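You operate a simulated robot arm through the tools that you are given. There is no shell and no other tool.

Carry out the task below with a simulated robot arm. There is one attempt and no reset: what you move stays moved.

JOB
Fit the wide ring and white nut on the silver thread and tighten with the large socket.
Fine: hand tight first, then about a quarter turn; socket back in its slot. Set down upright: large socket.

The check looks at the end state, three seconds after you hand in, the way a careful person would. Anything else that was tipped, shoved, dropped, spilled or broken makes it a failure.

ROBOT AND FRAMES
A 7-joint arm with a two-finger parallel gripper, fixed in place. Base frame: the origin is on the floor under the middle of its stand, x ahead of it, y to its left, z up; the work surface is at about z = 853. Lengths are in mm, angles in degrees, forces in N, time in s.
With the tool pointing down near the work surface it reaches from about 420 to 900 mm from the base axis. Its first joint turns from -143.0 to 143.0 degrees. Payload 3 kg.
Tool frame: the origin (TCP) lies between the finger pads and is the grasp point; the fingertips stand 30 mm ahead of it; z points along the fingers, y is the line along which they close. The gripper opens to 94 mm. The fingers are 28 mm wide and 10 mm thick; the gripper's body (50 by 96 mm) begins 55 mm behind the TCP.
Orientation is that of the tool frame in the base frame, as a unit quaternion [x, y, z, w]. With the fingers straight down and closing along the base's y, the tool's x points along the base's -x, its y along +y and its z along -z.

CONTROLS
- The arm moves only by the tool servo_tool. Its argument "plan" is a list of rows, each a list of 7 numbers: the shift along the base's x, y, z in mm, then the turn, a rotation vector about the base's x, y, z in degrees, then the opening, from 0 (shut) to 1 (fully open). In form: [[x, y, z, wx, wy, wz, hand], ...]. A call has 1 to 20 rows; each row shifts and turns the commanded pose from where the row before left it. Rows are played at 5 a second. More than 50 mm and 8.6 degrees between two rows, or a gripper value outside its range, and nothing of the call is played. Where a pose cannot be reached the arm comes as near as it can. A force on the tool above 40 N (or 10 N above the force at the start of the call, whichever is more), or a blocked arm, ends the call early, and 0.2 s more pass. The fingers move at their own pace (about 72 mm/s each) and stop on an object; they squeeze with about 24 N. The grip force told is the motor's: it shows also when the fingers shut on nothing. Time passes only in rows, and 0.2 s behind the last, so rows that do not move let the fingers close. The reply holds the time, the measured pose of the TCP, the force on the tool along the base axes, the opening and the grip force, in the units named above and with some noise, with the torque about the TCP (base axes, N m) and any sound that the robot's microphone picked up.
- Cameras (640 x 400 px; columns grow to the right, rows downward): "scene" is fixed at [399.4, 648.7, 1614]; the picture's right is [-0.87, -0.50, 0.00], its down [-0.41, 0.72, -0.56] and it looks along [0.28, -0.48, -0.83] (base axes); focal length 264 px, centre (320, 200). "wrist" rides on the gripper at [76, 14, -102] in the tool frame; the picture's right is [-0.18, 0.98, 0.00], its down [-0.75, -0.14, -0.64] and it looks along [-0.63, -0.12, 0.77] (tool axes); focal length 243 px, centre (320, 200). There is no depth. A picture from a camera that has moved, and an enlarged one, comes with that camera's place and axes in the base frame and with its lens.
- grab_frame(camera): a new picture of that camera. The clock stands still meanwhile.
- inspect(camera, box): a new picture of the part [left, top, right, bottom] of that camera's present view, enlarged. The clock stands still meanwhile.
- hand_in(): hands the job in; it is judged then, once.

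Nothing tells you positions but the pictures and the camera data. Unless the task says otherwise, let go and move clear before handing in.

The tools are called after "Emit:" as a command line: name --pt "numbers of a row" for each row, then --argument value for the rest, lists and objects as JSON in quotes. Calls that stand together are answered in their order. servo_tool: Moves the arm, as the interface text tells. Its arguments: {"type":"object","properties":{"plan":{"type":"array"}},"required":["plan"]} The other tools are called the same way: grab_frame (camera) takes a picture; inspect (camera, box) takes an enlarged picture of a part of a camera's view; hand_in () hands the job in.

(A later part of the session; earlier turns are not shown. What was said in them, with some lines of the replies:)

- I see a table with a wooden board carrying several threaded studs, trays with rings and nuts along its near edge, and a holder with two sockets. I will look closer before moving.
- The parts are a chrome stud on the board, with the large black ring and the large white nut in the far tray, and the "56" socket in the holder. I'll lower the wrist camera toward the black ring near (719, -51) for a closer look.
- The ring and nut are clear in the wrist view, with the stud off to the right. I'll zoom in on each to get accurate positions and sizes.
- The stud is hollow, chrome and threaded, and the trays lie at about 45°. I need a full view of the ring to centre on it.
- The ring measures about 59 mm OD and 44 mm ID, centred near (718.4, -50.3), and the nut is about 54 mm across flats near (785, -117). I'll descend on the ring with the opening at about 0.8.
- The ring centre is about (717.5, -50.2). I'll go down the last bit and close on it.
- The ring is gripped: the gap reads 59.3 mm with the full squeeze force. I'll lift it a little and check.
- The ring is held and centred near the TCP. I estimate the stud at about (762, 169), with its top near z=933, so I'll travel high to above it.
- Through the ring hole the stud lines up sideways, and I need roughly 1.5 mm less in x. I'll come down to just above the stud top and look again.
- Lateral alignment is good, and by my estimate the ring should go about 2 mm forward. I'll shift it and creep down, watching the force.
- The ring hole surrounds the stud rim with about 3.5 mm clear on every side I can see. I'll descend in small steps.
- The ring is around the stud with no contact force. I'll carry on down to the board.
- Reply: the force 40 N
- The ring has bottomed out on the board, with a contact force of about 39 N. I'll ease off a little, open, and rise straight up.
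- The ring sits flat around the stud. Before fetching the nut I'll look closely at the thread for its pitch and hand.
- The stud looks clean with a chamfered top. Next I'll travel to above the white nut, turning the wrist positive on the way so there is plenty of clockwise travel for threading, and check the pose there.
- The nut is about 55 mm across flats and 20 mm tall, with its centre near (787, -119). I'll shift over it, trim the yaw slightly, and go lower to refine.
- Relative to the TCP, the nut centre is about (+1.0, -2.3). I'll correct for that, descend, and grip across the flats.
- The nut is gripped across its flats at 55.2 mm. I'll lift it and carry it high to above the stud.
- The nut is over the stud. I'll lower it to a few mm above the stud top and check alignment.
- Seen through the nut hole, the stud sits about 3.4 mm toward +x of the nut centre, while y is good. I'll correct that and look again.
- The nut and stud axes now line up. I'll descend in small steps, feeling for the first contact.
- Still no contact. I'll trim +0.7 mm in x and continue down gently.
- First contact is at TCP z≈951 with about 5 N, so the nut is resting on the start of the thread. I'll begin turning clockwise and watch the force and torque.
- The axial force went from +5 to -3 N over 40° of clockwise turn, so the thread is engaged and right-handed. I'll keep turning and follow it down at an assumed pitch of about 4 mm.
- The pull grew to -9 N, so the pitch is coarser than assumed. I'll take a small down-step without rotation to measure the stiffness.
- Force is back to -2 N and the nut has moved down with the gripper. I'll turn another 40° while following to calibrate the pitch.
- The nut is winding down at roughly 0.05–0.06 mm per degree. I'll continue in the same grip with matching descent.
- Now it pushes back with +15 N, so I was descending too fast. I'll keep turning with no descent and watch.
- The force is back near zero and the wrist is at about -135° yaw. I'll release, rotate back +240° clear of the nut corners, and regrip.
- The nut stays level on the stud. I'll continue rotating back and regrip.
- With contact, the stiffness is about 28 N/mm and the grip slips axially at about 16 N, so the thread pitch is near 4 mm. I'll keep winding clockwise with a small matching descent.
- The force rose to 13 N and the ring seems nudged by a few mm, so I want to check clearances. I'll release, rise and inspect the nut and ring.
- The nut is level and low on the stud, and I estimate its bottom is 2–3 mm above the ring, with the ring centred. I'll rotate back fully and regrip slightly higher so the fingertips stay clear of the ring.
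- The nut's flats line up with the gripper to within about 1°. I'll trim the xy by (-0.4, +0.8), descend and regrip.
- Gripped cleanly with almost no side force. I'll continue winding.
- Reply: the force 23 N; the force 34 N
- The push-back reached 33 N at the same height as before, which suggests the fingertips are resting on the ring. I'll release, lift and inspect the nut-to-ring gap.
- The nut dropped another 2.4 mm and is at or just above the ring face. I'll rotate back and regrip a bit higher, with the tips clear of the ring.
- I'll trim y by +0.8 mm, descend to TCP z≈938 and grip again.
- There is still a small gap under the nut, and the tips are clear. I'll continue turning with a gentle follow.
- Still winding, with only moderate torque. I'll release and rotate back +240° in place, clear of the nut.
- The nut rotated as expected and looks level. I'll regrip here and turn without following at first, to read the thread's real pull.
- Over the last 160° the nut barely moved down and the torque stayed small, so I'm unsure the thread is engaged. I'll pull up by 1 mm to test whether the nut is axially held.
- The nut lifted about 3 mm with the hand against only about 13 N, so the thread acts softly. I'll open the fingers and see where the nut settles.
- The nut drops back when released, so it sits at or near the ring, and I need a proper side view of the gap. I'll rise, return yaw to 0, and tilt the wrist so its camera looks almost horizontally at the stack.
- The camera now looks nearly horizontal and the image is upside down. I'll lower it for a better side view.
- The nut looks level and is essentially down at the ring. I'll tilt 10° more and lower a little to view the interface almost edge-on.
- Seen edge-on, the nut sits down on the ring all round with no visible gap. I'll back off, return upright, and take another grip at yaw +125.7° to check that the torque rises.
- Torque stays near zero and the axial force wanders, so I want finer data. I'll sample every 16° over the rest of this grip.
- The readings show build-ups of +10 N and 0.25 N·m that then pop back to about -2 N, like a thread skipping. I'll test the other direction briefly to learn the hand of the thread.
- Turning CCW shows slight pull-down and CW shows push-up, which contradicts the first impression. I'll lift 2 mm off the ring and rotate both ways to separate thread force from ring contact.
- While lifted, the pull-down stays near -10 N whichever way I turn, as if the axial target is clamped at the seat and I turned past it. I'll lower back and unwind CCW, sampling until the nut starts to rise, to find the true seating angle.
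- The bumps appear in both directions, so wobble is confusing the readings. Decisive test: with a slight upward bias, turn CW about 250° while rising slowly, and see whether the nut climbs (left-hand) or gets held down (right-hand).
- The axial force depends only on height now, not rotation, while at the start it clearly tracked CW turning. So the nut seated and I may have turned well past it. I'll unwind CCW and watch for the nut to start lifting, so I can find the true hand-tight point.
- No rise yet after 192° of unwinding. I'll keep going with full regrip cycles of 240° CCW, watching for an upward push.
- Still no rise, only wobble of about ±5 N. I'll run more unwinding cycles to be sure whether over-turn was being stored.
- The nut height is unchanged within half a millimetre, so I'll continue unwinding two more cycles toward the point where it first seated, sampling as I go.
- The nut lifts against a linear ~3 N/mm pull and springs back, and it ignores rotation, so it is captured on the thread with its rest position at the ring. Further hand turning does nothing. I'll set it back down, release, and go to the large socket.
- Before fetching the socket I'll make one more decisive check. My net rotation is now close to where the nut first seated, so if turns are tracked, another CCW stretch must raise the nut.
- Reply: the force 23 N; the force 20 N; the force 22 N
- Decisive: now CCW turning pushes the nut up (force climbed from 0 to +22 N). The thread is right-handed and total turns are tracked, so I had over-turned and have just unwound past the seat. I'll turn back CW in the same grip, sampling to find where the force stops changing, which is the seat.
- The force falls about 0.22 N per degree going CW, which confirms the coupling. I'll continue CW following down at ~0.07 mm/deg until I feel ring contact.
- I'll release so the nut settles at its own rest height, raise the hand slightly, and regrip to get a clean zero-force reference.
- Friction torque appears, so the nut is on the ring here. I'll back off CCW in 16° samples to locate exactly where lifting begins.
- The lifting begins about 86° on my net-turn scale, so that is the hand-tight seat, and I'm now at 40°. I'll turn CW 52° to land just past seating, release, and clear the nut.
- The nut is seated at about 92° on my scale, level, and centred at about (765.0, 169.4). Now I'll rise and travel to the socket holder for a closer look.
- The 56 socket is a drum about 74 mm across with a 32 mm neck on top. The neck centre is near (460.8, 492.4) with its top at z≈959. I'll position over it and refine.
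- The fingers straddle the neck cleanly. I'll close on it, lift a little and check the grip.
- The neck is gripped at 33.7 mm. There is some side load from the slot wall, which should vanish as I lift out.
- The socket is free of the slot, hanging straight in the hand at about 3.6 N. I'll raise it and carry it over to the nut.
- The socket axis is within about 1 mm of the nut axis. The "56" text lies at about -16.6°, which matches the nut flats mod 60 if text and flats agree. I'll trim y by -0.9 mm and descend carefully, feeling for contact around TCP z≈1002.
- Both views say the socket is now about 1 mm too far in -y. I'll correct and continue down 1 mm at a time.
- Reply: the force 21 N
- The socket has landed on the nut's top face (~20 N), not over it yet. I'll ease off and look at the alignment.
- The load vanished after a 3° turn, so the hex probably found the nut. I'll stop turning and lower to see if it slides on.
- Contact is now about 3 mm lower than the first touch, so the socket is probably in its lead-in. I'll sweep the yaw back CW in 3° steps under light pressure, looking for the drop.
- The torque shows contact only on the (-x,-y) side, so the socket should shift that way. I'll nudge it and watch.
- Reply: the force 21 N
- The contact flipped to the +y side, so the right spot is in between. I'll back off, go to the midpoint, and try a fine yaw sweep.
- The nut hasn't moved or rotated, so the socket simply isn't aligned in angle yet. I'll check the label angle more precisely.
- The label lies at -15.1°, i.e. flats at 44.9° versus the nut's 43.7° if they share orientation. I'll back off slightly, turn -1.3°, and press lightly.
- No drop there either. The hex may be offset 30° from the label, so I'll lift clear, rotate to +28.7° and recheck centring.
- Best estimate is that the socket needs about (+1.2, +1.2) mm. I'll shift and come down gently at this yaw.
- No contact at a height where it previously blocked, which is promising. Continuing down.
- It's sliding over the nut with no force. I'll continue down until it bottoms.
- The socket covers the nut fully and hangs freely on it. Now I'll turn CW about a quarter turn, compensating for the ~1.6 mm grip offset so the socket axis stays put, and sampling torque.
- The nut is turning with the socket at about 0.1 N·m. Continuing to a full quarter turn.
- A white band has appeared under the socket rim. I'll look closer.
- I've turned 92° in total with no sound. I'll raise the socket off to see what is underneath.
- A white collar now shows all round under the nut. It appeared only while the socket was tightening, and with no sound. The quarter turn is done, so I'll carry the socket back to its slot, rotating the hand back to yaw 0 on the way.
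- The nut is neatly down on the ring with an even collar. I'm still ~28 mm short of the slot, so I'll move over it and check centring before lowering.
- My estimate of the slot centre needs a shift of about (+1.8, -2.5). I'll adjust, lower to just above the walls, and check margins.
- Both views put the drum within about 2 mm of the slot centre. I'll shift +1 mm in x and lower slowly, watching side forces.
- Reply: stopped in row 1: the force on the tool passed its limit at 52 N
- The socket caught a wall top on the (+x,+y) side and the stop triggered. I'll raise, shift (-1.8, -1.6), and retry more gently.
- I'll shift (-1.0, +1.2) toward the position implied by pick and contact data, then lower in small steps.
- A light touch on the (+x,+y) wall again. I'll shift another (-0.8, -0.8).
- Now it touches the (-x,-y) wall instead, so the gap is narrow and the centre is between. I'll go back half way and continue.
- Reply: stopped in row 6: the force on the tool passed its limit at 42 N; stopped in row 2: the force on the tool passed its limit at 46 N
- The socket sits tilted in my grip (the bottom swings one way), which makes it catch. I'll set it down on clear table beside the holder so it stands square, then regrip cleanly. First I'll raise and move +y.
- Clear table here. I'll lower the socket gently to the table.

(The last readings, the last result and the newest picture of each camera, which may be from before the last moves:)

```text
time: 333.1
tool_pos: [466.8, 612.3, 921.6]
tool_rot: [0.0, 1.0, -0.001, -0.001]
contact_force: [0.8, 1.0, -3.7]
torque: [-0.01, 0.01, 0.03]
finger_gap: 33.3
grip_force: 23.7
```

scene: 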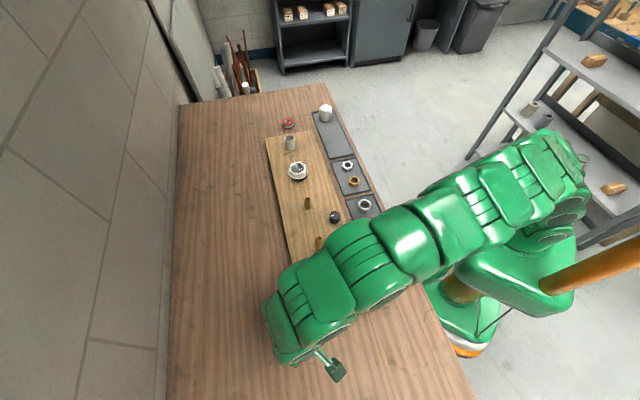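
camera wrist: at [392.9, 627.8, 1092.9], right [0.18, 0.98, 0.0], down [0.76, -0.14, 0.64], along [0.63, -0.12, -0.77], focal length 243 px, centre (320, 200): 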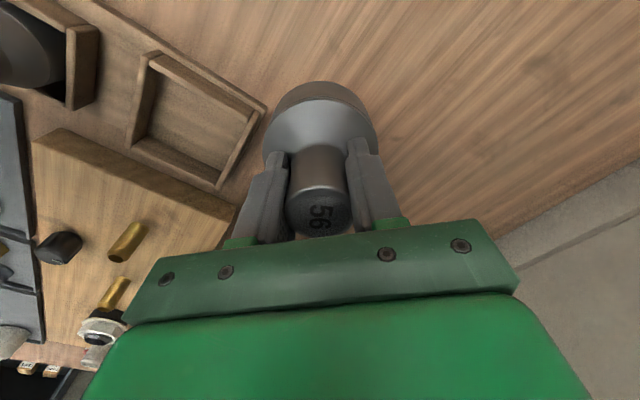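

Emit:
servo_tool --pt "0 0 -1 0 0 0 0.2" --pt "0 0 0 0 0 0 0.2"

Emit:
servo_tool --pt "0 0 -1 0 0 0 0.2" --pt "0 0 0 0 0 0 0.2"

Emit:
servo_tool --pt "0 0 -1 0 0 0 0.2" --pt "0 0 0 0 0 0 0.2"

Emit:
servo_tool --pt "0 0 -1 0 0 0 0.2" --pt "0 0 0 0 0 0 0.2"

```text
time: 333.7
tool_pos: [467.1, 611.6, 920.5]
tool_rot: [-0.001, 1.0, -0.001, -0.002]
contact_force: [0.1, -0.2, -4.0]
torque: [-0.01, -0.03, 0.02]
finger_gap: 33.7
grip_force: 23.9
```

```text
time: 334.3
tool_pos: [466.3, 611.2, 919.6]
tool_rot: [0.0, 1.0, 0.0, -0.001]
contact_force: [-0.3, 0.3, 4.7]
torque: [-0.09, -0.28, -0.03]
finger_gap: 33.9
grip_force: 24.2
```

```text
time: 334.9
tool_pos: [467.5, 612.1, 920.2]
tool_rot: [-0.001, 1.0, 0.001, -0.001]
contact_force: [-7.6, -9.2, 30.3]
torque: [-0.39, -0.56, -0.27]
finger_gap: 33.8
grip_force: 24.0
```

```text
time: 335.3
tool_pos: [467.2, 612.7, 920.4]
tool_rot: [-0.001, 1.0, 0.0, 0.0]
contact_force: [-1.6, -0.2, 8.5]
torque: [-0.16, -0.29, 0.01]
finger_gap: 33.8
grip_force: 23.8
stopped in row 2: the force on the tool passed its limit at 45 N (the readings are from after the stop); the commanded pose is now the measured one
```

It touched on the +x edge first, confirming the tilt. I'll release here so it settles flat, then look.

Emit:
servo_tool --pt "0 0 0 0 0 0 0.45" --pt "0 0 0 0 0 0 0.6" --pt "0 0 0 0 0 0 0.8" --pt "0 0 0 0 0 0 1" --pt "0 0 0 0 0 0 1"

Emit:
inspect --camera "wrist" --box '[220, 60, 420, 240]'

```text
time: 336.5
tool_pos: [467.6, 611.7, 918.0]
tool_rot: [-0.001, 1.0, 0.0, -0.002]
contact_force: [-0.3, 0.8, -0.1]
torque: [0.01, 0.01, 0.0]
finger_gap: 94.3
grip_force: 0.1
```

```text
2.22 times, centred on (320, 150) of wrist
camera zoom: at [392.9, 627.0, 1022.0], right [0.18, 0.98, 0.0], down [0.76, -0.14, 0.64], along [0.63, -0.12, -0.77], focal length 539 px, centre (320, 311)
```

zoom: 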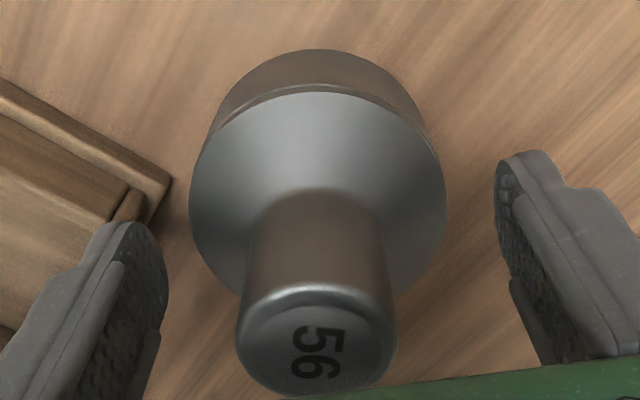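

It's standing upright on the table. I'll raise straight up and look with both cameras to re-measure it.

Emit:
servo_tool --pt "0 0 15 0 0 0 1" --pt "0 0 20 0 0 0 1" --pt "0 0 25 0 0 0 1" --pt "0 0 20 0 0 0 1" --pt "0 0 0 0 0 0 1"

Emit:
inspect --camera "wrist" --box '[230, 0, 410, 160]'

Emit:
inspect --camera "scene" --box '[270, 290, 350, 380]'

```text
time: 337.7
tool_pos: [466.0, 612.0, 1000.4]
tool_rot: [-0.002, 1.0, 0.0, 0.0]
contact_force: [-0.3, -0.4, -0.1]
torque: [0.04, -0.02, 0.02]
finger_gap: 93.9
grip_force: 0.1
```

```text
2.50 times, centred on (320, 80) of wrist
camera zoom: at [391.4, 627.5, 1102.9], right [0.18, 0.98, 0.0], down [0.76, -0.14, 0.64], along [0.63, -0.12, -0.77], focal length 606 px, centre (320, 500)
```

zoom: 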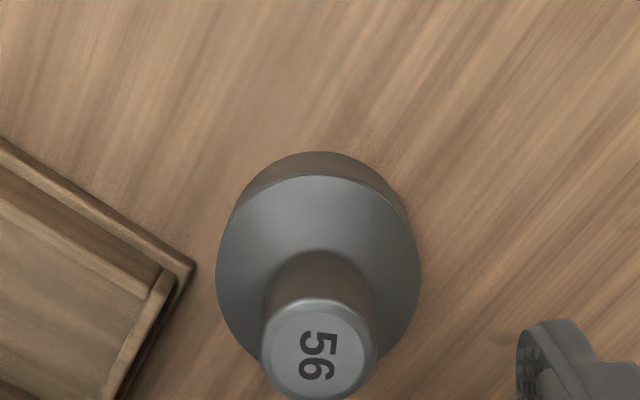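

```text
4.44 times, centred on (310, 335) of scene
camera zoom: at [399.4, 648.7, 1614.0], right [-0.87, -0.5, 0.0], down [-0.41, 0.72, -0.56], along [0.28, -0.48, -0.83], focal length 1171 px, centre (364, -400)
```

zoom: 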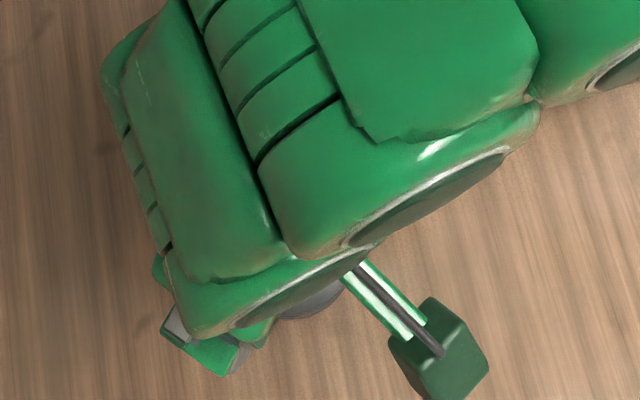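

From two heights I get the socket at 80 mm tall, with its neck axis about (+5, -1.4) from the TCP. I'll centre on it, descend and regrip.

Emit:
servo_tool --pt "2.5 -0.7 -15 0 0 0 1" --pt "2.5 -0.7 -15 0 0 0 1" --pt "0 0 -15 0 0 0 1" --pt "0 0 -15 0 0 0 1" --pt "0 0 -10 0 0 0 1" --pt "0 0 -6 0 0 0 1" --pt "0 0 0 0 0 0 1"

Emit:
inspect --camera "wrist" --box '[220, 60, 420, 240]'

Emit:
servo_tool --pt "0 0 0 0 0 0 0.6" --pt "0 0 0 0 0 0 0.45" --pt "0 0 0 0 0 0 0.4" --pt "0 0 0 0 0 0 0.2" --pt "0 0 0 0 0 0 0.2" --pt "0 0 0 0 0 0 0.2"

Emit:
inspect --camera "wrist" --box '[220, 60, 420, 240]'

```text
time: 339.3
tool_pos: [472.8, 609.6, 926.0]
tool_rot: [0.0, 1.0, 0.0, -0.001]
contact_force: [-0.3, 0.2, -0.5]
torque: [0.02, 0.03, 0.02]
finger_gap: 93.8
grip_force: 0.1
```

```text
2.22 times, centred on (320, 150) of wrist
camera zoom: at [398.6, 625.0, 1027.2], right [0.18, 0.98, 0.0], down [0.75, -0.14, 0.64], along [0.63, -0.12, -0.77], focal length 539 px, centre (320, 311)
```

zoom: 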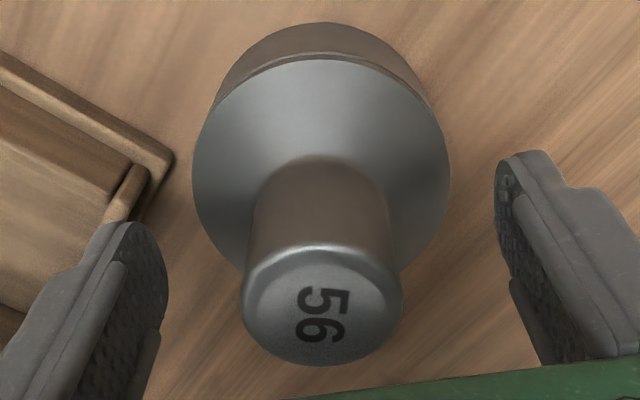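

```text
time: 340.7
tool_pos: [472.7, 610.3, 925.3]
tool_rot: [-0.001, 1.0, -0.001, -0.001]
contact_force: [-1.5, 1.6, 1.8]
torque: [0.04, -0.08, 0.0]
finger_gap: 33.8
grip_force: 23.5
```

```text
2.22 times, centred on (320, 150) of wrist
camera zoom: at [398.5, 625.1, 1027.5], right [0.18, 0.98, 0.0], down [0.75, -0.14, 0.64], along [0.63, -0.12, -0.77], focal length 539 px, centre (320, 311)
```

zoom: 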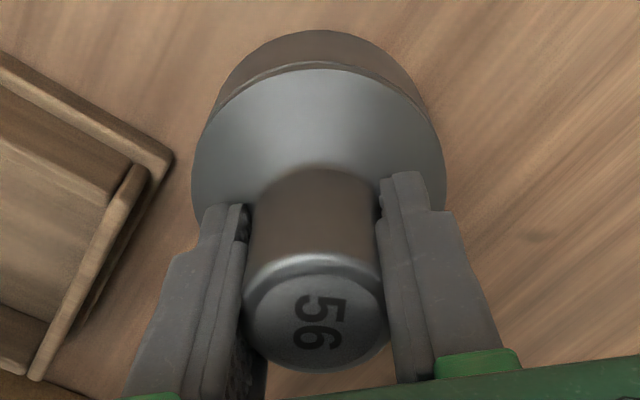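

The socket self-centred in the pads and stayed upright this time. I'll lift it and carry it back over the slot.

Emit:
servo_tool --pt "0 0 5 0 0 0 0.2" --pt "0 0 15 0 0 0 0.2" --pt "0 0 20 0 0 0 0.2" --pt "0 0 20 0 0 0 0.2" --pt "-1.9 -19.6 0 0 0 0 0.2" --pt "-1.8 -19.6 0 0 0 0 0.2" --pt "-1.8 -19.6 0 0 0 0 0.2" --pt "-1.8 -19.6 0 0 0 0 0.2" --pt "-1.8 -19.6 0 0 0 0 0.2" --pt "-1.8 -19.6 0 0 0 0 0.2" --pt "0 0 0 0 0 0 0.2" --pt "0 0 0 0 0 0 0.2"

Emit:
inspect --camera "wrist" --box '[220, 20, 420, 240]'

Emit:
inspect --camera "scene" --box '[305, 265, 355, 325]'

```text
time: 343.3
tool_pos: [461.1, 493.1, 985.4]
tool_rot: [-0.001, 1.0, 0.001, -0.001]
contact_force: [0.3, 1.2, -4.2]
torque: [0.03, -0.04, -0.01]
finger_gap: 33.8
grip_force: 23.3
```

```text
1.82 times, centred on (320, 130) of wrist
camera zoom: at [385.5, 508.9, 1087.7], right [0.18, 0.98, 0.0], down [0.75, -0.14, 0.64], along [0.63, -0.12, -0.77], focal length 441 px, centre (320, 327)
```

zoom: 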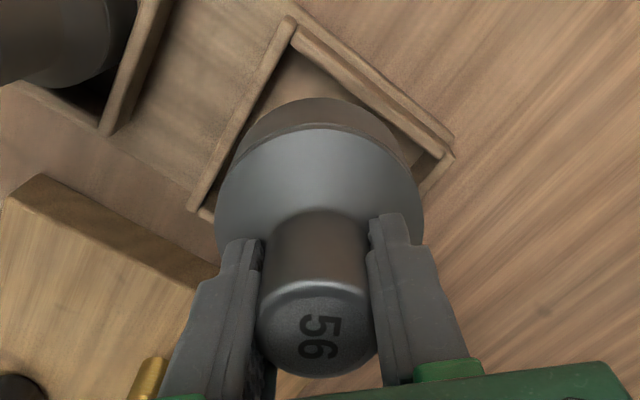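

```text
6.67 times, centred on (330, 295) of scene
camera zoom: at [399.4, 648.7, 1614.0], right [-0.87, -0.5, 0.0], down [-0.41, 0.72, -0.56], along [0.28, -0.48, -0.83], focal length 1756 px, centre (253, -433)
```

zoom: 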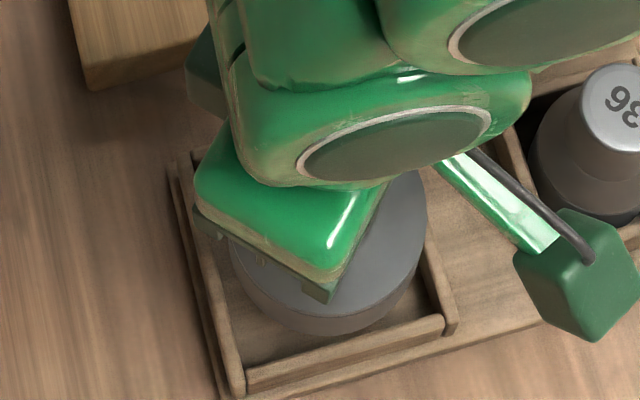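

Emit:
servo_tool --pt "0 0 -8 0 0 0 0.2" --pt "0 0 -7 0 0 0 0.2" --pt "0 0 -5 0 0 0 0.2" --pt "0 0 0 0 0 0 0.2"

Emit:
inspect --camera "wrist" --box '[230, 40, 410, 160]'

Emit:
inspect --camera "scene" --box '[312, 275, 352, 320]'

```text
time: 344.3
tool_pos: [462.1, 493.7, 964.4]
tool_rot: [0.0, 1.0, 0.0, -0.001]
contact_force: [0.8, 0.1, -4.4]
torque: [0.03, 0.02, 0.0]
finger_gap: 34.1
grip_force: 24.0
```

```text
3.33 times, centred on (320, 100) of wrist
camera zoom: at [387.6, 509.0, 1067.5], right [0.18, 0.98, 0.0], down [0.75, -0.14, 0.64], along [0.63, -0.12, -0.77], focal length 809 px, centre (320, 533)
```

zoom: 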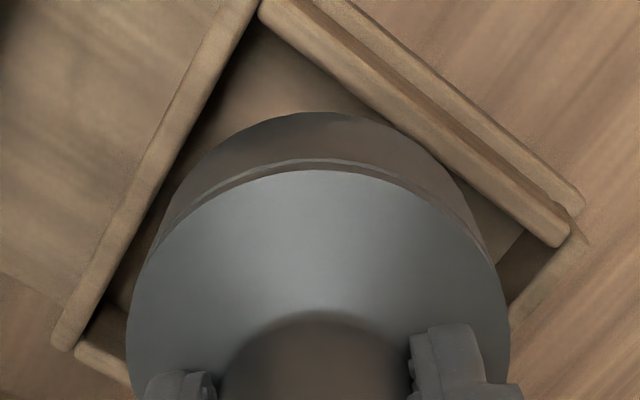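

```text
8.89 times, centred on (332, 298) of scene
camera zoom: at [399.4, 648.7, 1614.0], right [-0.87, -0.5, 0.0], down [-0.41, 0.72, -0.56], along [0.28, -0.48, -0.83], focal length 2342 px, centre (213, -667)
```

zoom: 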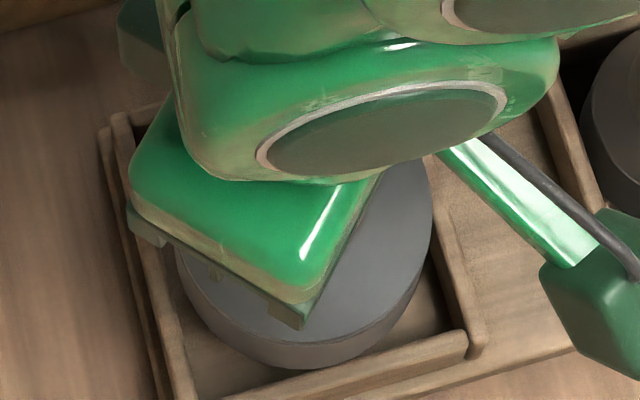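

Emit:
inspect --camera "wrist" --box '[240, 30, 320, 150]'

Emit:
inspect --camera "wrist" --box '[310, 30, 410, 150]'

```text
3.33 times, centred on (280, 90) of wrist
camera zoom: at [387.6, 509.0, 1067.5], right [0.18, 0.98, 0.0], down [0.75, -0.14, 0.64], along [0.63, -0.12, -0.77], focal length 809 px, centre (453, 567)
```

zoom: 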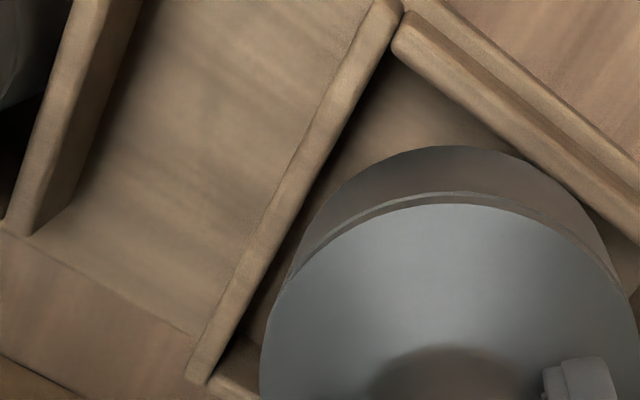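

```text
3.33 times, centred on (360, 90) of wrist
camera zoom: at [387.6, 509.0, 1067.5], right [0.18, 0.98, 0.0], down [0.75, -0.14, 0.64], along [0.63, -0.12, -0.77], focal length 809 px, centre (187, 567)
```

zoom: 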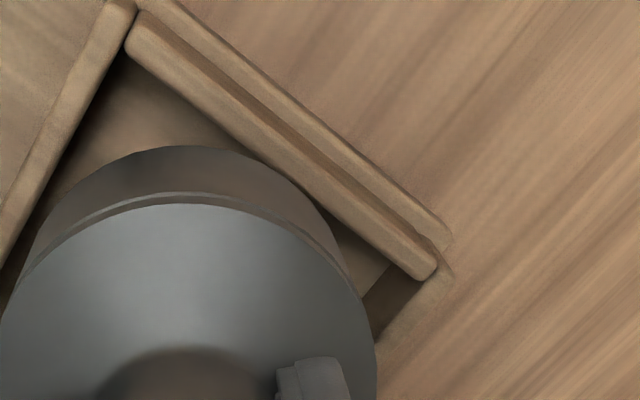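

At wall height I measure a gap of about 2.9 mm to the (-x,-y) wall but only ~1 mm to the (-x,+y) wall. I'll shift (+0.6, -1.4) and lower gently.

Emit:
servo_tool --pt "0.6 -1.4 0 0 0 0 0.2" --pt "0 0 -2 0 0 0 0.2" --pt "0 0 -1 0 0 0 0.2" --pt "0 0 0 0 0 0 0.2"

Emit:
servo_tool --pt "0 0 -1 0 0 0 0.2" --pt "0 0 0 0 0 0 0.2"

Emit:
servo_tool --pt "0 0 -1 0 0 0 0.2" --pt "0 0 0 0 0 0 0.2"

Emit:
servo_tool --pt "0 0 -1 0 0 0 0.2" --pt "0 0 0 0 0 0 0.2"

```text
time: 345.3
tool_pos: [462.7, 493.3, 961.9]
tool_rot: [-0.001, 1.0, 0.0, 0.0]
contact_force: [8.0, 3.0, 17.1]
torque: [-0.43, 0.03, 0.15]
finger_gap: 34.1
grip_force: 24.1
```

```text
time: 345.9
tool_pos: [462.2, 491.1, 960.1]
tool_rot: [0.0, 1.0, 0.0, -0.001]
contact_force: [4.9, 3.7, 18.0]
torque: [-0.34, 0.29, 0.02]
finger_gap: 33.6
grip_force: 24.4
```

```text
time: 346.5
tool_pos: [461.9, 491.9, 958.5]
tool_rot: [-0.001, 1.0, 0.0, -0.001]
contact_force: [5.0, 0.8, 16.2]
torque: [-0.49, 0.18, 0.11]
finger_gap: 33.9
grip_force: 23.0
```

```text
time: 347.1
tool_pos: [462.4, 491.7, 957.0]
tool_rot: [0.0, 1.0, 0.0, -0.001]
contact_force: [5.9, -3.0, 14.8]
torque: [-0.73, 0.13, 0.24]
finger_gap: 33.6
grip_force: 24.1
```

It's now touching the (-x,-y) wall top, so I'm too far that way. I'll raise, shift (+1.3, +1.3), and check.

Emit:
servo_tool --pt "0 0 3 0 0 0 0.2" --pt "0 0 4 0 0 0 0.2" --pt "1.3 1.3 0 0 0 0 0.2" --pt "0 0 0 0 0 0 0.2"

Emit:
inspect --camera "wrist" --box '[240, 30, 400, 150]'

Emit:
inspect --camera "wrist" --box '[220, 60, 420, 240]'

```text
time: 348.1
tool_pos: [463.3, 492.6, 964.9]
tool_rot: [-0.001, 1.0, 0.0, -0.001]
contact_force: [0.0, -0.6, -3.7]
torque: [-0.03, -0.03, 0.0]
finger_gap: 33.7
grip_force: 24.4
```

```text
3.33 times, centred on (320, 90) of wrist
camera zoom: at [388.7, 508.2, 1067.4], right [0.18, 0.98, 0.0], down [0.76, -0.14, 0.64], along [0.63, -0.12, -0.77], focal length 809 px, centre (320, 567)
```

zoom: 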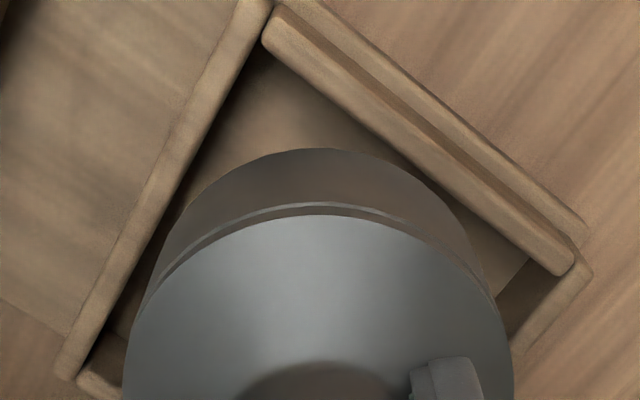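

```text
2.22 times, centred on (320, 150) of wrist
camera zoom: at [388.7, 508.2, 1067.4], right [0.18, 0.98, 0.0], down [0.76, -0.14, 0.64], along [0.63, -0.12, -0.77], focal length 539 px, centre (320, 311)
```

zoom: 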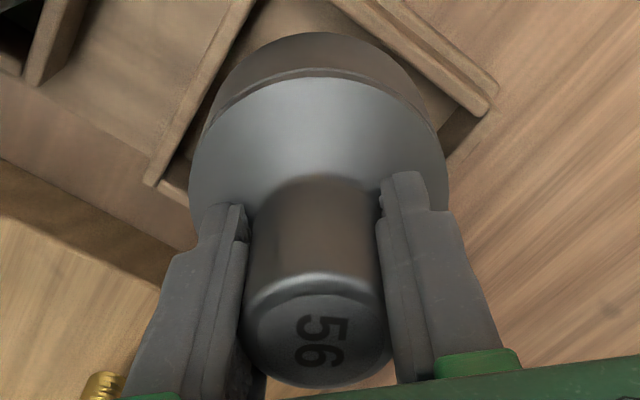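

Compared with how it sat originally, the socket now leans about 2° (bottom toward -x). I'll tilt the tool -2° about y to square it, shift (-1.1, -1.1), and re-measure.

Emit:
servo_tool --pt "0 0 2 0 -1 0 0.2" --pt "-1.1 -1.1 0 0 -1 0 0.2" --pt "0 0 0 0 0 0 0.2" --pt "0 0 0 0 0 0 0.2"

Emit:
inspect --camera "wrist" --box '[240, 30, 400, 150]'

Emit:
inspect --camera "scene" --box '[312, 275, 352, 320]'

```text
time: 349.1
tool_pos: [462.8, 493.3, 966.9]
tool_rot: [-0.001, 1.0, 0.001, 0.017]
contact_force: [0.2, -0.2, -3.7]
torque: [0.0, 0.0, 0.01]
finger_gap: 33.7
grip_force: 23.7
```

```text
3.33 times, centred on (320, 90) of wrist
camera zoom: at [384.5, 507.6, 1067.0], right [0.18, 0.98, 0.01], down [0.73, -0.14, 0.67], along [0.66, -0.12, -0.75], focal length 809 px, centre (320, 567)
```

zoom: 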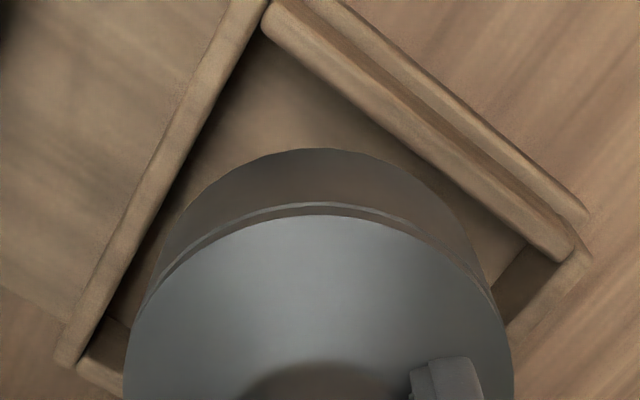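

```text
8.89 times, centred on (332, 298) of scene
camera zoom: at [399.4, 648.7, 1614.0], right [-0.87, -0.5, 0.0], down [-0.41, 0.72, -0.56], along [0.28, -0.48, -0.83], focal length 2342 px, centre (213, -667)
```

zoom: 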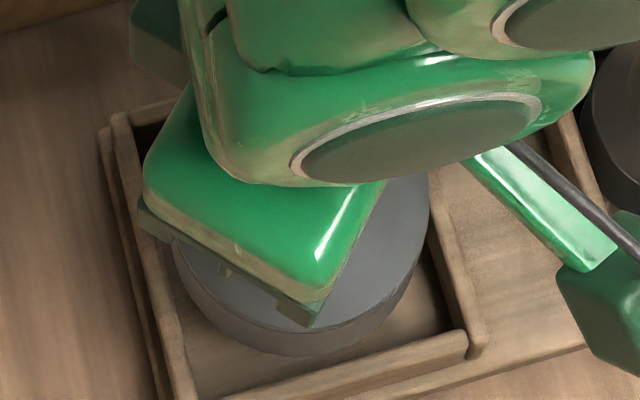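

Emit:
servo_tool --pt "0.65 -0.95 0 0 0 0 0.2" --pt "0 0 0 0 0 0 0.2"

Emit:
inspect --camera "wrist" --box '[220, 60, 420, 240]'

```text
time: 349.7
tool_pos: [463.7, 491.9, 965.8]
tool_rot: [0.0, 1.0, 0.0, 0.018]
contact_force: [0.2, 0.4, -4.5]
torque: [-0.01, 0.01, 0.01]
finger_gap: 33.7
grip_force: 24.4
```

```text
2.22 times, centred on (320, 150) of wrist
camera zoom: at [385.3, 506.3, 1066.1], right [0.18, 0.98, 0.01], down [0.73, -0.14, 0.67], along [0.66, -0.12, -0.75], focal length 539 px, centre (320, 311)
```

zoom: 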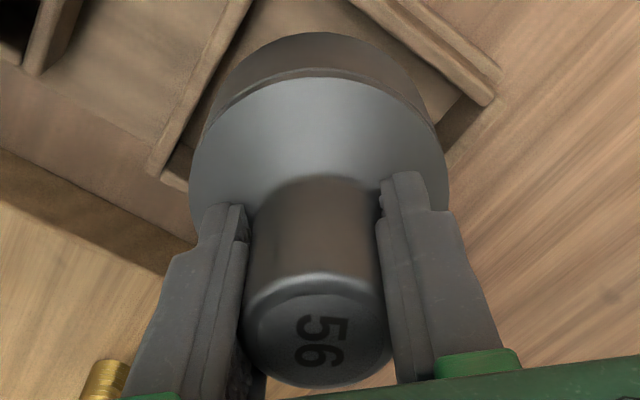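

The socket is now within about half a degree of upright and matches its original offsets to the walls. Lowering in small steps.

Emit:
servo_tool --pt "0 0 -2 0 0 0 0.2" --pt "0 0 -2 0 0 0 0.2" --pt "0 0 -1 0 0 0 0.2" --pt "0 0 0 0 0 0 0.2"

Emit:
servo_tool --pt "0 0 -1 0 0 0 0.2" --pt "0 0 -1 0 0 0 0.2" --pt "0 0 0 0 0 0 0.2"

Emit:
servo_tool --pt "0 0 -1 0 0 0 0.2" --pt "0 0 0 0 0 0 0.2"

Emit:
servo_tool --pt "0 0 -1 0 0 0 0.2" --pt "0 0 0 0 0 0 0.2"

```text
time: 350.7
tool_pos: [463.0, 491.4, 961.3]
tool_rot: [0.0, 1.0, 0.0, 0.016]
contact_force: [-0.9, 0.2, -3.5]
torque: [0.0, -0.01, 0.02]
finger_gap: 33.7
grip_force: 23.6
```

```text
time: 351.5
tool_pos: [463.9, 491.3, 960.7]
tool_rot: [-0.001, 1.0, 0.0, 0.017]
contact_force: [0.4, 0.0, -4.3]
torque: [0.01, 0.0, -0.01]
finger_gap: 34.0
grip_force: 24.6
```

```text
time: 352.1
tool_pos: [463.3, 491.0, 959.9]
tool_rot: [-0.001, 1.0, 0.0, 0.017]
contact_force: [-0.3, 0.0, -4.0]
torque: [-0.02, 0.0, 0.03]
finger_gap: 33.8
grip_force: 24.6
```

```text
time: 352.7
tool_pos: [463.6, 491.7, 959.3]
tool_rot: [0.0, 1.0, 0.0, 0.018]
contact_force: [-2.8, -6.1, 17.1]
torque: [0.13, -0.31, -0.06]
finger_gap: 33.6
grip_force: 23.9
```

A touch on the (+x,+y) wall now, so the clearance is small. I'll raise 1.5 mm, shift (-0.5, -0.5), and retry.

Emit:
servo_tool --pt "0 0 1.5 0 0 0 0.2" --pt "-0.5 -0.5 0 0 0 0 0.2" --pt "0 0 0 0 0 0 0.2" --pt "0 0 -1 0 0 0 0.2" --pt "0 0 0 0 0 0 0.2"

Emit:
servo_tool --pt "0 0 -0.6 0 0 0 0.2" --pt "0 0 0 0 0 0 0.2"

Emit:
servo_tool --pt "0 0 -0.6 0 0 0 0.2" --pt "0 0 0 0 0 0 0.2"

```text
time: 353.9
tool_pos: [462.9, 490.4, 959.3]
tool_rot: [-0.001, 1.0, 0.0, 0.017]
contact_force: [11.4, 11.4, 1.0]
torque: [0.73, -0.7, 0.03]
finger_gap: 33.8
grip_force: 23.8
```

```text
time: 354.5
tool_pos: [463.0, 491.4, 958.3]
tool_rot: [-0.001, 1.0, 0.0, 0.016]
contact_force: [7.3, 12.2, 0.3]
torque: [0.71, -0.38, -0.12]
finger_gap: 33.7
grip_force: 23.8
```

```text
time: 355.1
tool_pos: [463.0, 491.2, 957.7]
tool_rot: [-0.001, 1.0, 0.001, 0.017]
contact_force: [8.4, 10.4, -0.2]
torque: [0.63, -0.43, -0.1]
finger_gap: 33.7
grip_force: 23.6
```

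Now only side load and no vertical load, so the drum has entered the slot and is sliding along the (-x,-y) wall. I'll relax slightly (+0.15, +0.15) and keep lowering.

Emit:
servo_tool --pt "0.15 0.15 -0.6 0 0 0 0.2" --pt "0 0 0 0 0 0 0.2"

Emit:
servo_tool --pt "0 0 -0.8 0 0 0 0.2" --pt "0 0 0 0 0 0 0.2"

Emit:
servo_tool --pt "0 0 -0.8 0 0 0 0.2" --pt "0 0 0 0 0 0 0.2"

Emit:
servo_tool --pt "0 0 -0.8 0 0 0 0.2" --pt "0 0 0 0 0 0 0.2"

```text
time: 355.7
tool_pos: [462.0, 490.4, 956.2]
tool_rot: [0.0, 1.0, 0.0, 0.017]
contact_force: [3.7, 3.8, -2.2]
torque: [0.22, -0.19, 0.04]
finger_gap: 33.8
grip_force: 24.0
```

```text
time: 356.3
tool_pos: [463.4, 490.9, 954.9]
tool_rot: [-0.001, 1.0, -0.001, 0.016]
contact_force: [-3.2, -2.6, -4.8]
torque: [-0.22, 0.29, 0.01]
finger_gap: 33.6
grip_force: 24.0
```

```text
time: 356.9
tool_pos: [463.6, 491.2, 953.3]
tool_rot: [-0.001, 1.0, 0.0, 0.016]
contact_force: [-0.8, -0.6, -3.9]
torque: [0.03, 0.02, -0.04]
finger_gap: 33.7
grip_force: 24.4
```

```text
time: 357.5
tool_pos: [462.6, 492.1, 953.9]
tool_rot: [-0.001, 1.0, 0.0, 0.016]
contact_force: [0.1, 0.5, -3.7]
torque: [-0.01, 0.0, 0.01]
finger_gap: 33.7
grip_force: 24.4
```

It's in the slot now with practically no side load. Continuing down to the floor.

Emit:
servo_tool --pt "0 0 -2 0 0 0 0.2" --pt "0 0 -2 0 0 0 0.2" --pt "0 0 0 0 0 0 0.2"

Emit:
servo_tool --pt "0 0 -2 0 0 0 0.2" --pt "0 0 -2 0 0 0 0.2" --pt "0 0 0 0 0 0 0.2"

Emit:
servo_tool --pt "0 0 -2 0 0 0 0.2" --pt "0 0 -2 0 0 0 0.2" --pt "0 0 0 0 0 0 0.2"

Emit:
servo_tool --pt "0 0 -1 0 0 0 0.2" --pt "0 0 -1 0 0 0 0.2" --pt "0 0 0 0 0 0 0.2"

```text
time: 358.3
tool_pos: [464.0, 492.2, 950.0]
tool_rot: [-0.001, 1.0, 0.001, 0.017]
contact_force: [0.1, -0.9, -2.9]
torque: [0.0, 0.01, 0.01]
finger_gap: 33.6
grip_force: 24.2
```

```text
time: 359.1
tool_pos: [463.2, 490.9, 945.8]
tool_rot: [-0.001, 1.0, 0.0, 0.017]
contact_force: [8.4, 6.6, 1.6]
torque: [0.24, -0.41, 0.05]
finger_gap: 33.8
grip_force: 23.3
```

```text
time: 359.9
tool_pos: [463.6, 491.9, 942.6]
tool_rot: [-0.001, 1.0, 0.0, 0.016]
contact_force: [13.9, 11.3, 3.4]
torque: [0.4, -0.5, 0.12]
finger_gap: 33.7
grip_force: 23.9
```

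```text
time: 360.7
tool_pos: [464.1, 491.2, 941.4]
tool_rot: [-0.001, 1.0, 0.0, 0.017]
contact_force: [7.6, 14.1, 1.5]
torque: [0.56, -0.31, -0.13]
finger_gap: 33.8
grip_force: 23.8
```

Emit:
servo_tool --pt "0.35 0.4 0 0 0 0 0.2" --pt "0 0 -1 0 0 0 0.2" --pt "0 0 0 0 0 0 0.2"

Emit:
servo_tool --pt "0 0 -1 0 0 0 0.2" --pt "0 0 0 0 0 0 0.2"

Emit:
servo_tool --pt "0 0 -1 0 0 0 0.2" --pt "0 0 0 0 0 0 0.2"

```text
time: 361.5
tool_pos: [463.3, 490.8, 938.7]
tool_rot: [-0.001, 1.0, -0.001, 0.017]
contact_force: [5.8, 4.8, -2.1]
torque: [0.15, -0.25, 0.04]
finger_gap: 33.7
grip_force: 24.9
```

```text
time: 362.1
tool_pos: [464.0, 490.9, 937.8]
tool_rot: [-0.001, 1.0, -0.001, 0.017]
contact_force: [-0.1, 0.1, -2.9]
torque: [0.03, -0.03, 0.02]
finger_gap: 33.6
grip_force: 23.3
```

```text
time: 362.7
tool_pos: [463.5, 490.6, 935.8]
tool_rot: [-0.001, 1.0, 0.0, 0.017]
contact_force: [1.0, 0.2, -3.6]
torque: [-0.02, -0.02, 0.01]
finger_gap: 33.4
grip_force: 24.2
```

Emit:
servo_tool --pt "0 0 -1 0 0 0 0.2" --pt "0 0 0 0 0 0 0.2"

Emit:
servo_tool --pt "0 0 -1 0 0 0 0.2" --pt "0 0 0 0 0 0 0.2"

Emit:
servo_tool --pt "0 0 -1 0 0 0 0.2" --pt "0 0 0 0 0 0 0.2"

Emit:
servo_tool --pt "0 0 -1 0 0 0 0.2" --pt "0 0 0 0 0 0 0.2"

Emit:
inspect --camera "wrist" --box '[220, 60, 420, 240]'

```text
time: 363.3
tool_pos: [464.7, 490.6, 934.9]
tool_rot: [0.0, 1.0, 0.0, 0.016]
contact_force: [4.6, 3.3, -2.0]
torque: [0.15, -0.17, 0.04]
finger_gap: 33.7
grip_force: 24.1
```

```text
time: 363.9
tool_pos: [463.1, 489.7, 935.0]
tool_rot: [0.0, 1.0, 0.0, 0.016]
contact_force: [4.6, 2.8, -2.6]
torque: [0.14, -0.19, 0.04]
finger_gap: 33.9
grip_force: 24.0
```

```text
time: 364.5
tool_pos: [463.3, 491.2, 933.0]
tool_rot: [-0.001, 1.0, 0.0, 0.016]
contact_force: [-0.2, -0.2, -3.5]
torque: [-0.02, -0.01, -0.02]
finger_gap: 33.4
grip_force: 24.5
```

```text
time: 365.1
tool_pos: [463.2, 491.0, 932.8]
tool_rot: [-0.001, 1.0, 0.0, 0.017]
contact_force: [-2.7, -4.0, 10.4]
torque: [-0.05, 0.68, 0.06]
finger_gap: 33.5
grip_force: 23.6
```

```text
2.22 times, centred on (320, 150) of wrist
camera zoom: at [385.2, 505.8, 1033.1], right [0.18, 0.98, 0.01], down [0.73, -0.14, 0.67], along [0.66, -0.12, -0.75], focal length 539 px, centre (320, 311)
```

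zoom: 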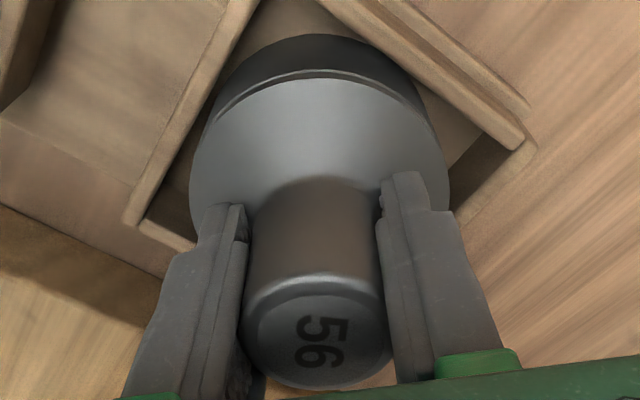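

The floor is reached (first touch on the -x edge, so it's within a degree or two of flat). I'll release so it settles, then back off upward.

Emit:
servo_tool --pt "0 0 0 0 0 0 0.42" --pt "0 0 0 0 0 0 0.5" --pt "0 0 0 0 0 0 0.7" --pt "0 0 0 0 0 0 1" --pt "0 0 0 0 0 0 1"

Emit:
inspect --camera "wrist" --box '[220, 60, 420, 240]'

```text
time: 366.3
tool_pos: [463.5, 491.5, 932.9]
tool_rot: [-0.001, 1.0, 0.0, 0.016]
contact_force: [0.2, 0.2, 0.0]
torque: [0.04, 0.02, 0.02]
finger_gap: 93.9
grip_force: 0.1
```

```text
2.22 times, centred on (320, 150) of wrist
camera zoom: at [385.3, 505.9, 1032.8], right [0.18, 0.98, 0.01], down [0.73, -0.14, 0.67], along [0.66, -0.12, -0.75], focal length 539 px, centre (320, 311)
```

zoom: 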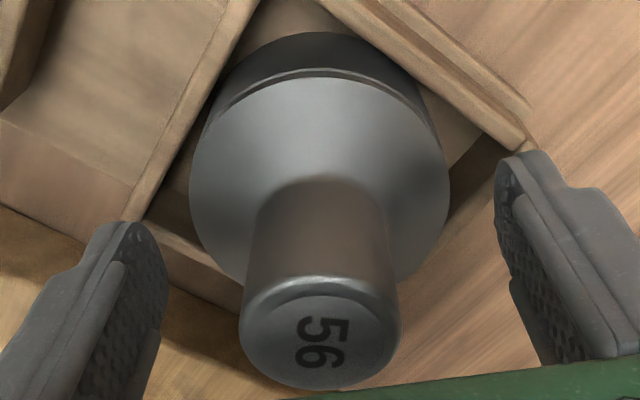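

Released. I'll rise straight up, undo the 2° tilt at height, and check how the socket sits.

Emit:
servo_tool --pt "0 0 12 0 0 0 1" --pt "0 0 18 0 0 0 1" --pt "0 0 25 0 0 0 1" --pt "0 0 25 0 2 0 1" --pt "0 -10 20 0 0 0 1" --pt "10 -30 10 0 0 0 1" --pt "15 -40 0 0 0 0 1" --pt "15 -40 0 0 0 0 1" --pt "15 -40 0 0 0 0 1" --pt "0 0 0 0 0 0 1"

Emit:
inspect --camera "scene" --box '[295, 250, 395, 330]'

Emit:
grab_frame --camera "scene"

Emit:
inspect --camera "scene" --box '[280, 150, 320, 190]'

```text
time: 368.5
tool_pos: [519.3, 331.7, 1045.4]
tool_rot: [-0.001, 1.0, -0.001, -0.001]
contact_force: [-0.1, -0.4, -0.1]
torque: [-0.02, 0.03, 0.0]
finger_gap: 94.2
grip_force: 0.0
```

```text
5.00 times, centred on (345, 290) of scene
camera zoom: at [399.4, 648.7, 1614.0], right [-0.87, -0.5, 0.0], down [-0.41, 0.72, -0.56], along [0.28, -0.48, -0.83], focal length 1317 px, centre (195, -250)
```

zoom: 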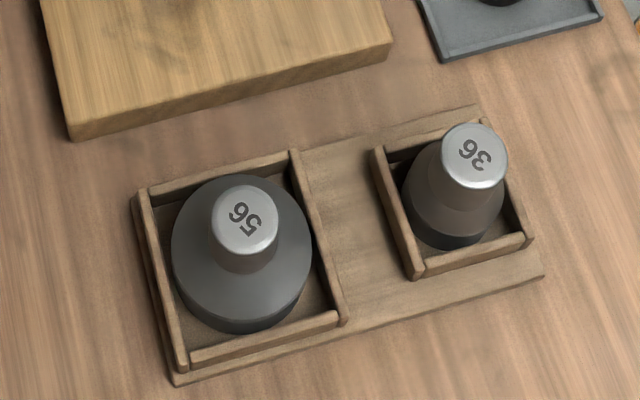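

```text
taken
```

scene: 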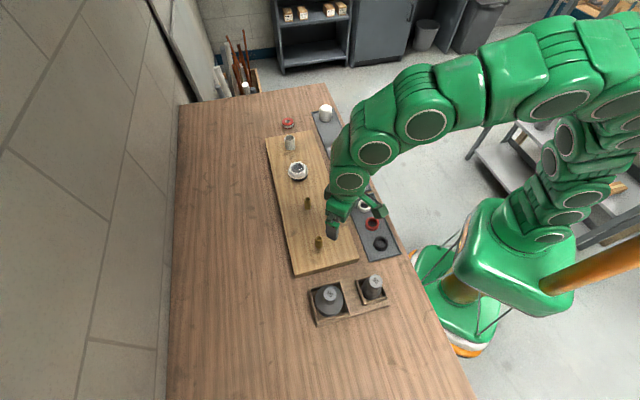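

```text
10.00 times, centred on (300, 170) of scene
camera zoom: at [399.4, 648.7, 1614.0], right [-0.87, -0.5, 0.0], down [-0.41, 0.72, -0.56], along [0.28, -0.48, -0.83], focal length 2635 px, centre (520, 500)
```

zoom: 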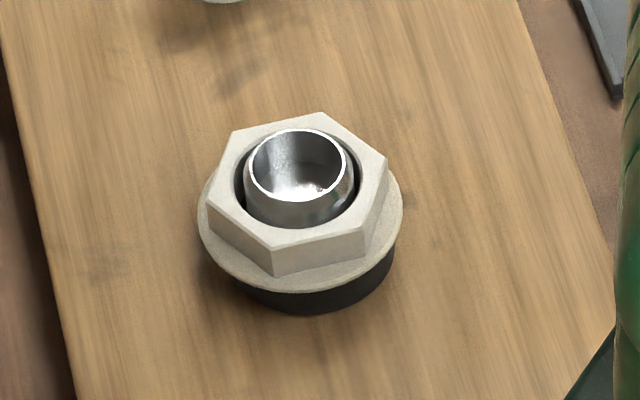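

The socket stands upright in its slot and the holder hasn't moved. For assurance I'll view the nut from the side with the wrist camera, as before.

Emit:
servo_tool --pt "20 -18 0 0 -8 0 1" --pt "20 -18 0 0 -8 0 1" --pt "20 -18 0 0 -8 0 1" --pt "20 -18 0 0 -8 0 1" --pt "20 -18 0 0 -8 0 1" --pt "20 -18 0 0 0 0 1" --pt "20 -18 0 0 0 0 1" --pt "20 -18 0 0 0 0 1" --pt "10 -18 0 0 0 0 1" --pt "0 0 -20 0 0 0 1" --pt "0 0 -20 0 0 0 1" --pt "0 0 -20 0 0 0 1" --pt "0 0 -20 0 0 0 1" --pt "0 0 -10 0 0 0 1" --pt "0 0 0 0 0 0 1"

Emit:
grab_frame --camera "wrist"

Emit:
inspect --camera "wrist" --box '[270, 100, 380, 210]'

```text
time: 371.7
tool_pos: [684.9, 167.5, 951.8]
tool_rot: [-0.001, 0.94, -0.001, 0.341]
contact_force: [0.3, -0.1, -0.4]
torque: [-0.02, 0.06, 0.02]
finger_gap: 93.9
grip_force: 0.0
```

```text
taken
camera wrist: at [563.1, 182.5, 981.6], right [0.14, 0.98, 0.12], down [0.17, -0.14, 0.98], along [0.98, -0.12, -0.18], focal length 243 px, centre (320, 200)
```

wrist: 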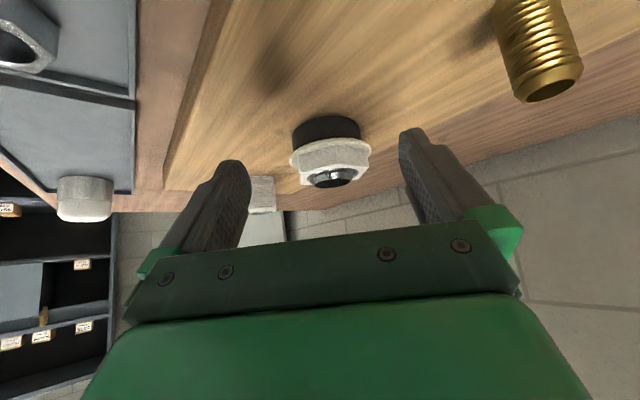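

```text
3.64 times, centred on (325, 155) of wrist
camera zoom: at [563.1, 182.5, 981.6], right [0.14, 0.98, 0.12], down [0.17, -0.14, 0.98], along [0.98, -0.12, -0.18], focal length 882 px, centre (302, 364)
```

zoom: 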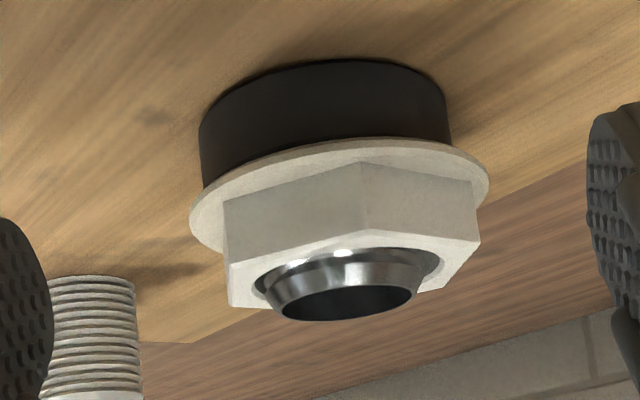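

The nut sits flush and level on the ring with an even collar all round, and everything else looks undisturbed. I'll back the arm clear and upright, then do a last check.

Emit:
servo_tool --pt "-10 0 20 0 0 0 1" --pt "-10 0 30 0 0 0 1" --pt "0 0 30 0 8 0 1" --pt "0 -15 30 0 8 0 1" --pt "0 -20 30 0 8 0 1" --pt "0 -20 20 0 8 0 1" --pt "0 -20 10 0 8 0 1" --pt "0 -20 0 0 0 0 1" --pt "0 -20 0 0 0 0 1" --pt "0 -20 0 0 0 0 1" --pt "0 0 0 0 0 0 1"

Emit:
grab_frame --camera "scene"

Emit:
inspect --camera "scene" --box '[260, 95, 410, 335]'

```text
time: 374.1
tool_pos: [667.8, 35.0, 1121.5]
tool_rot: [-0.001, 1.0, 0.001, -0.001]
contact_force: [-0.4, -0.6, 0.4]
torque: [-0.03, 0.0, 0.03]
finger_gap: 94.1
grip_force: 0.0
```

```text
taken
```

scene: 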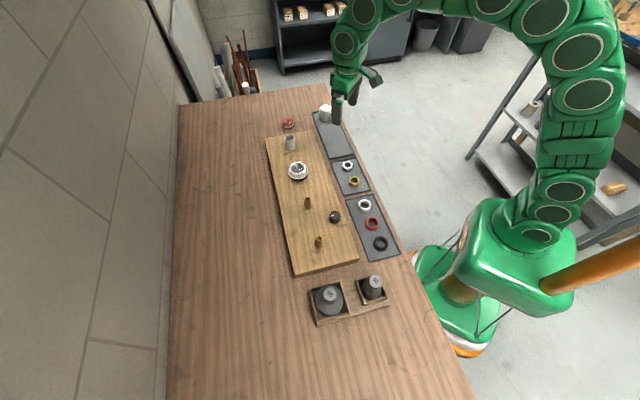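

```text
1.67 times, centred on (335, 215) of scene
camera zoom: at [399.4, 648.7, 1614.0], right [-0.87, -0.5, 0.0], down [-0.41, 0.72, -0.56], along [0.28, -0.48, -0.83], focal length 439 px, centre (295, 175)
```

zoom: 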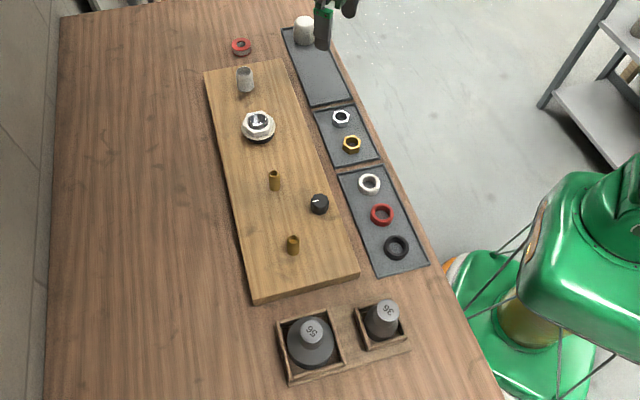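

The wide ring and white nut are seated on the silver thread and tightened about a quarter turn past hand-tight. The large socket stands upright in its slot, nothing else is disturbed, and the arm is clear, so I'm handing in.

Emit:
hand_in

```text
The job is handed in.
```

The job is handed in. The wide black ring and the white nut are on the silver thread, and the large "56" socket is upright in its slot. Nothing else on the table looks moved.

- **Hand tight:** I first turned the nut several turns past the seat by hand, without noticing. I unwound it, found the seat by feel, and left it just past hand tight.
- **Quarter turn:** I turned the socket 92° clockwise, so the nut itself moved about 90°. Torque stayed low, around 0.1 N·m, so I judged tightness by angle and not by feel.
- **White collar:** A thin white flange appeared all round the base of the nut while the socket was turning. It looked even and undamaged, and no sound was reported. I read it as a sign that the nut is tight, but I could not confirm that.
- **Ring position:** Before tightening, the ring sat a few millimetres off centre on the stud, within its own clearance.
- **Socket return:** The socket was tilted in my grip and caught the slot walls; the force limit stopped the arm three times there. I set it down on bare table beside the holder, where pressing down tripped the limit once more. I regripped it and needed several more tries before it slid into the slot. The holder did not shift.
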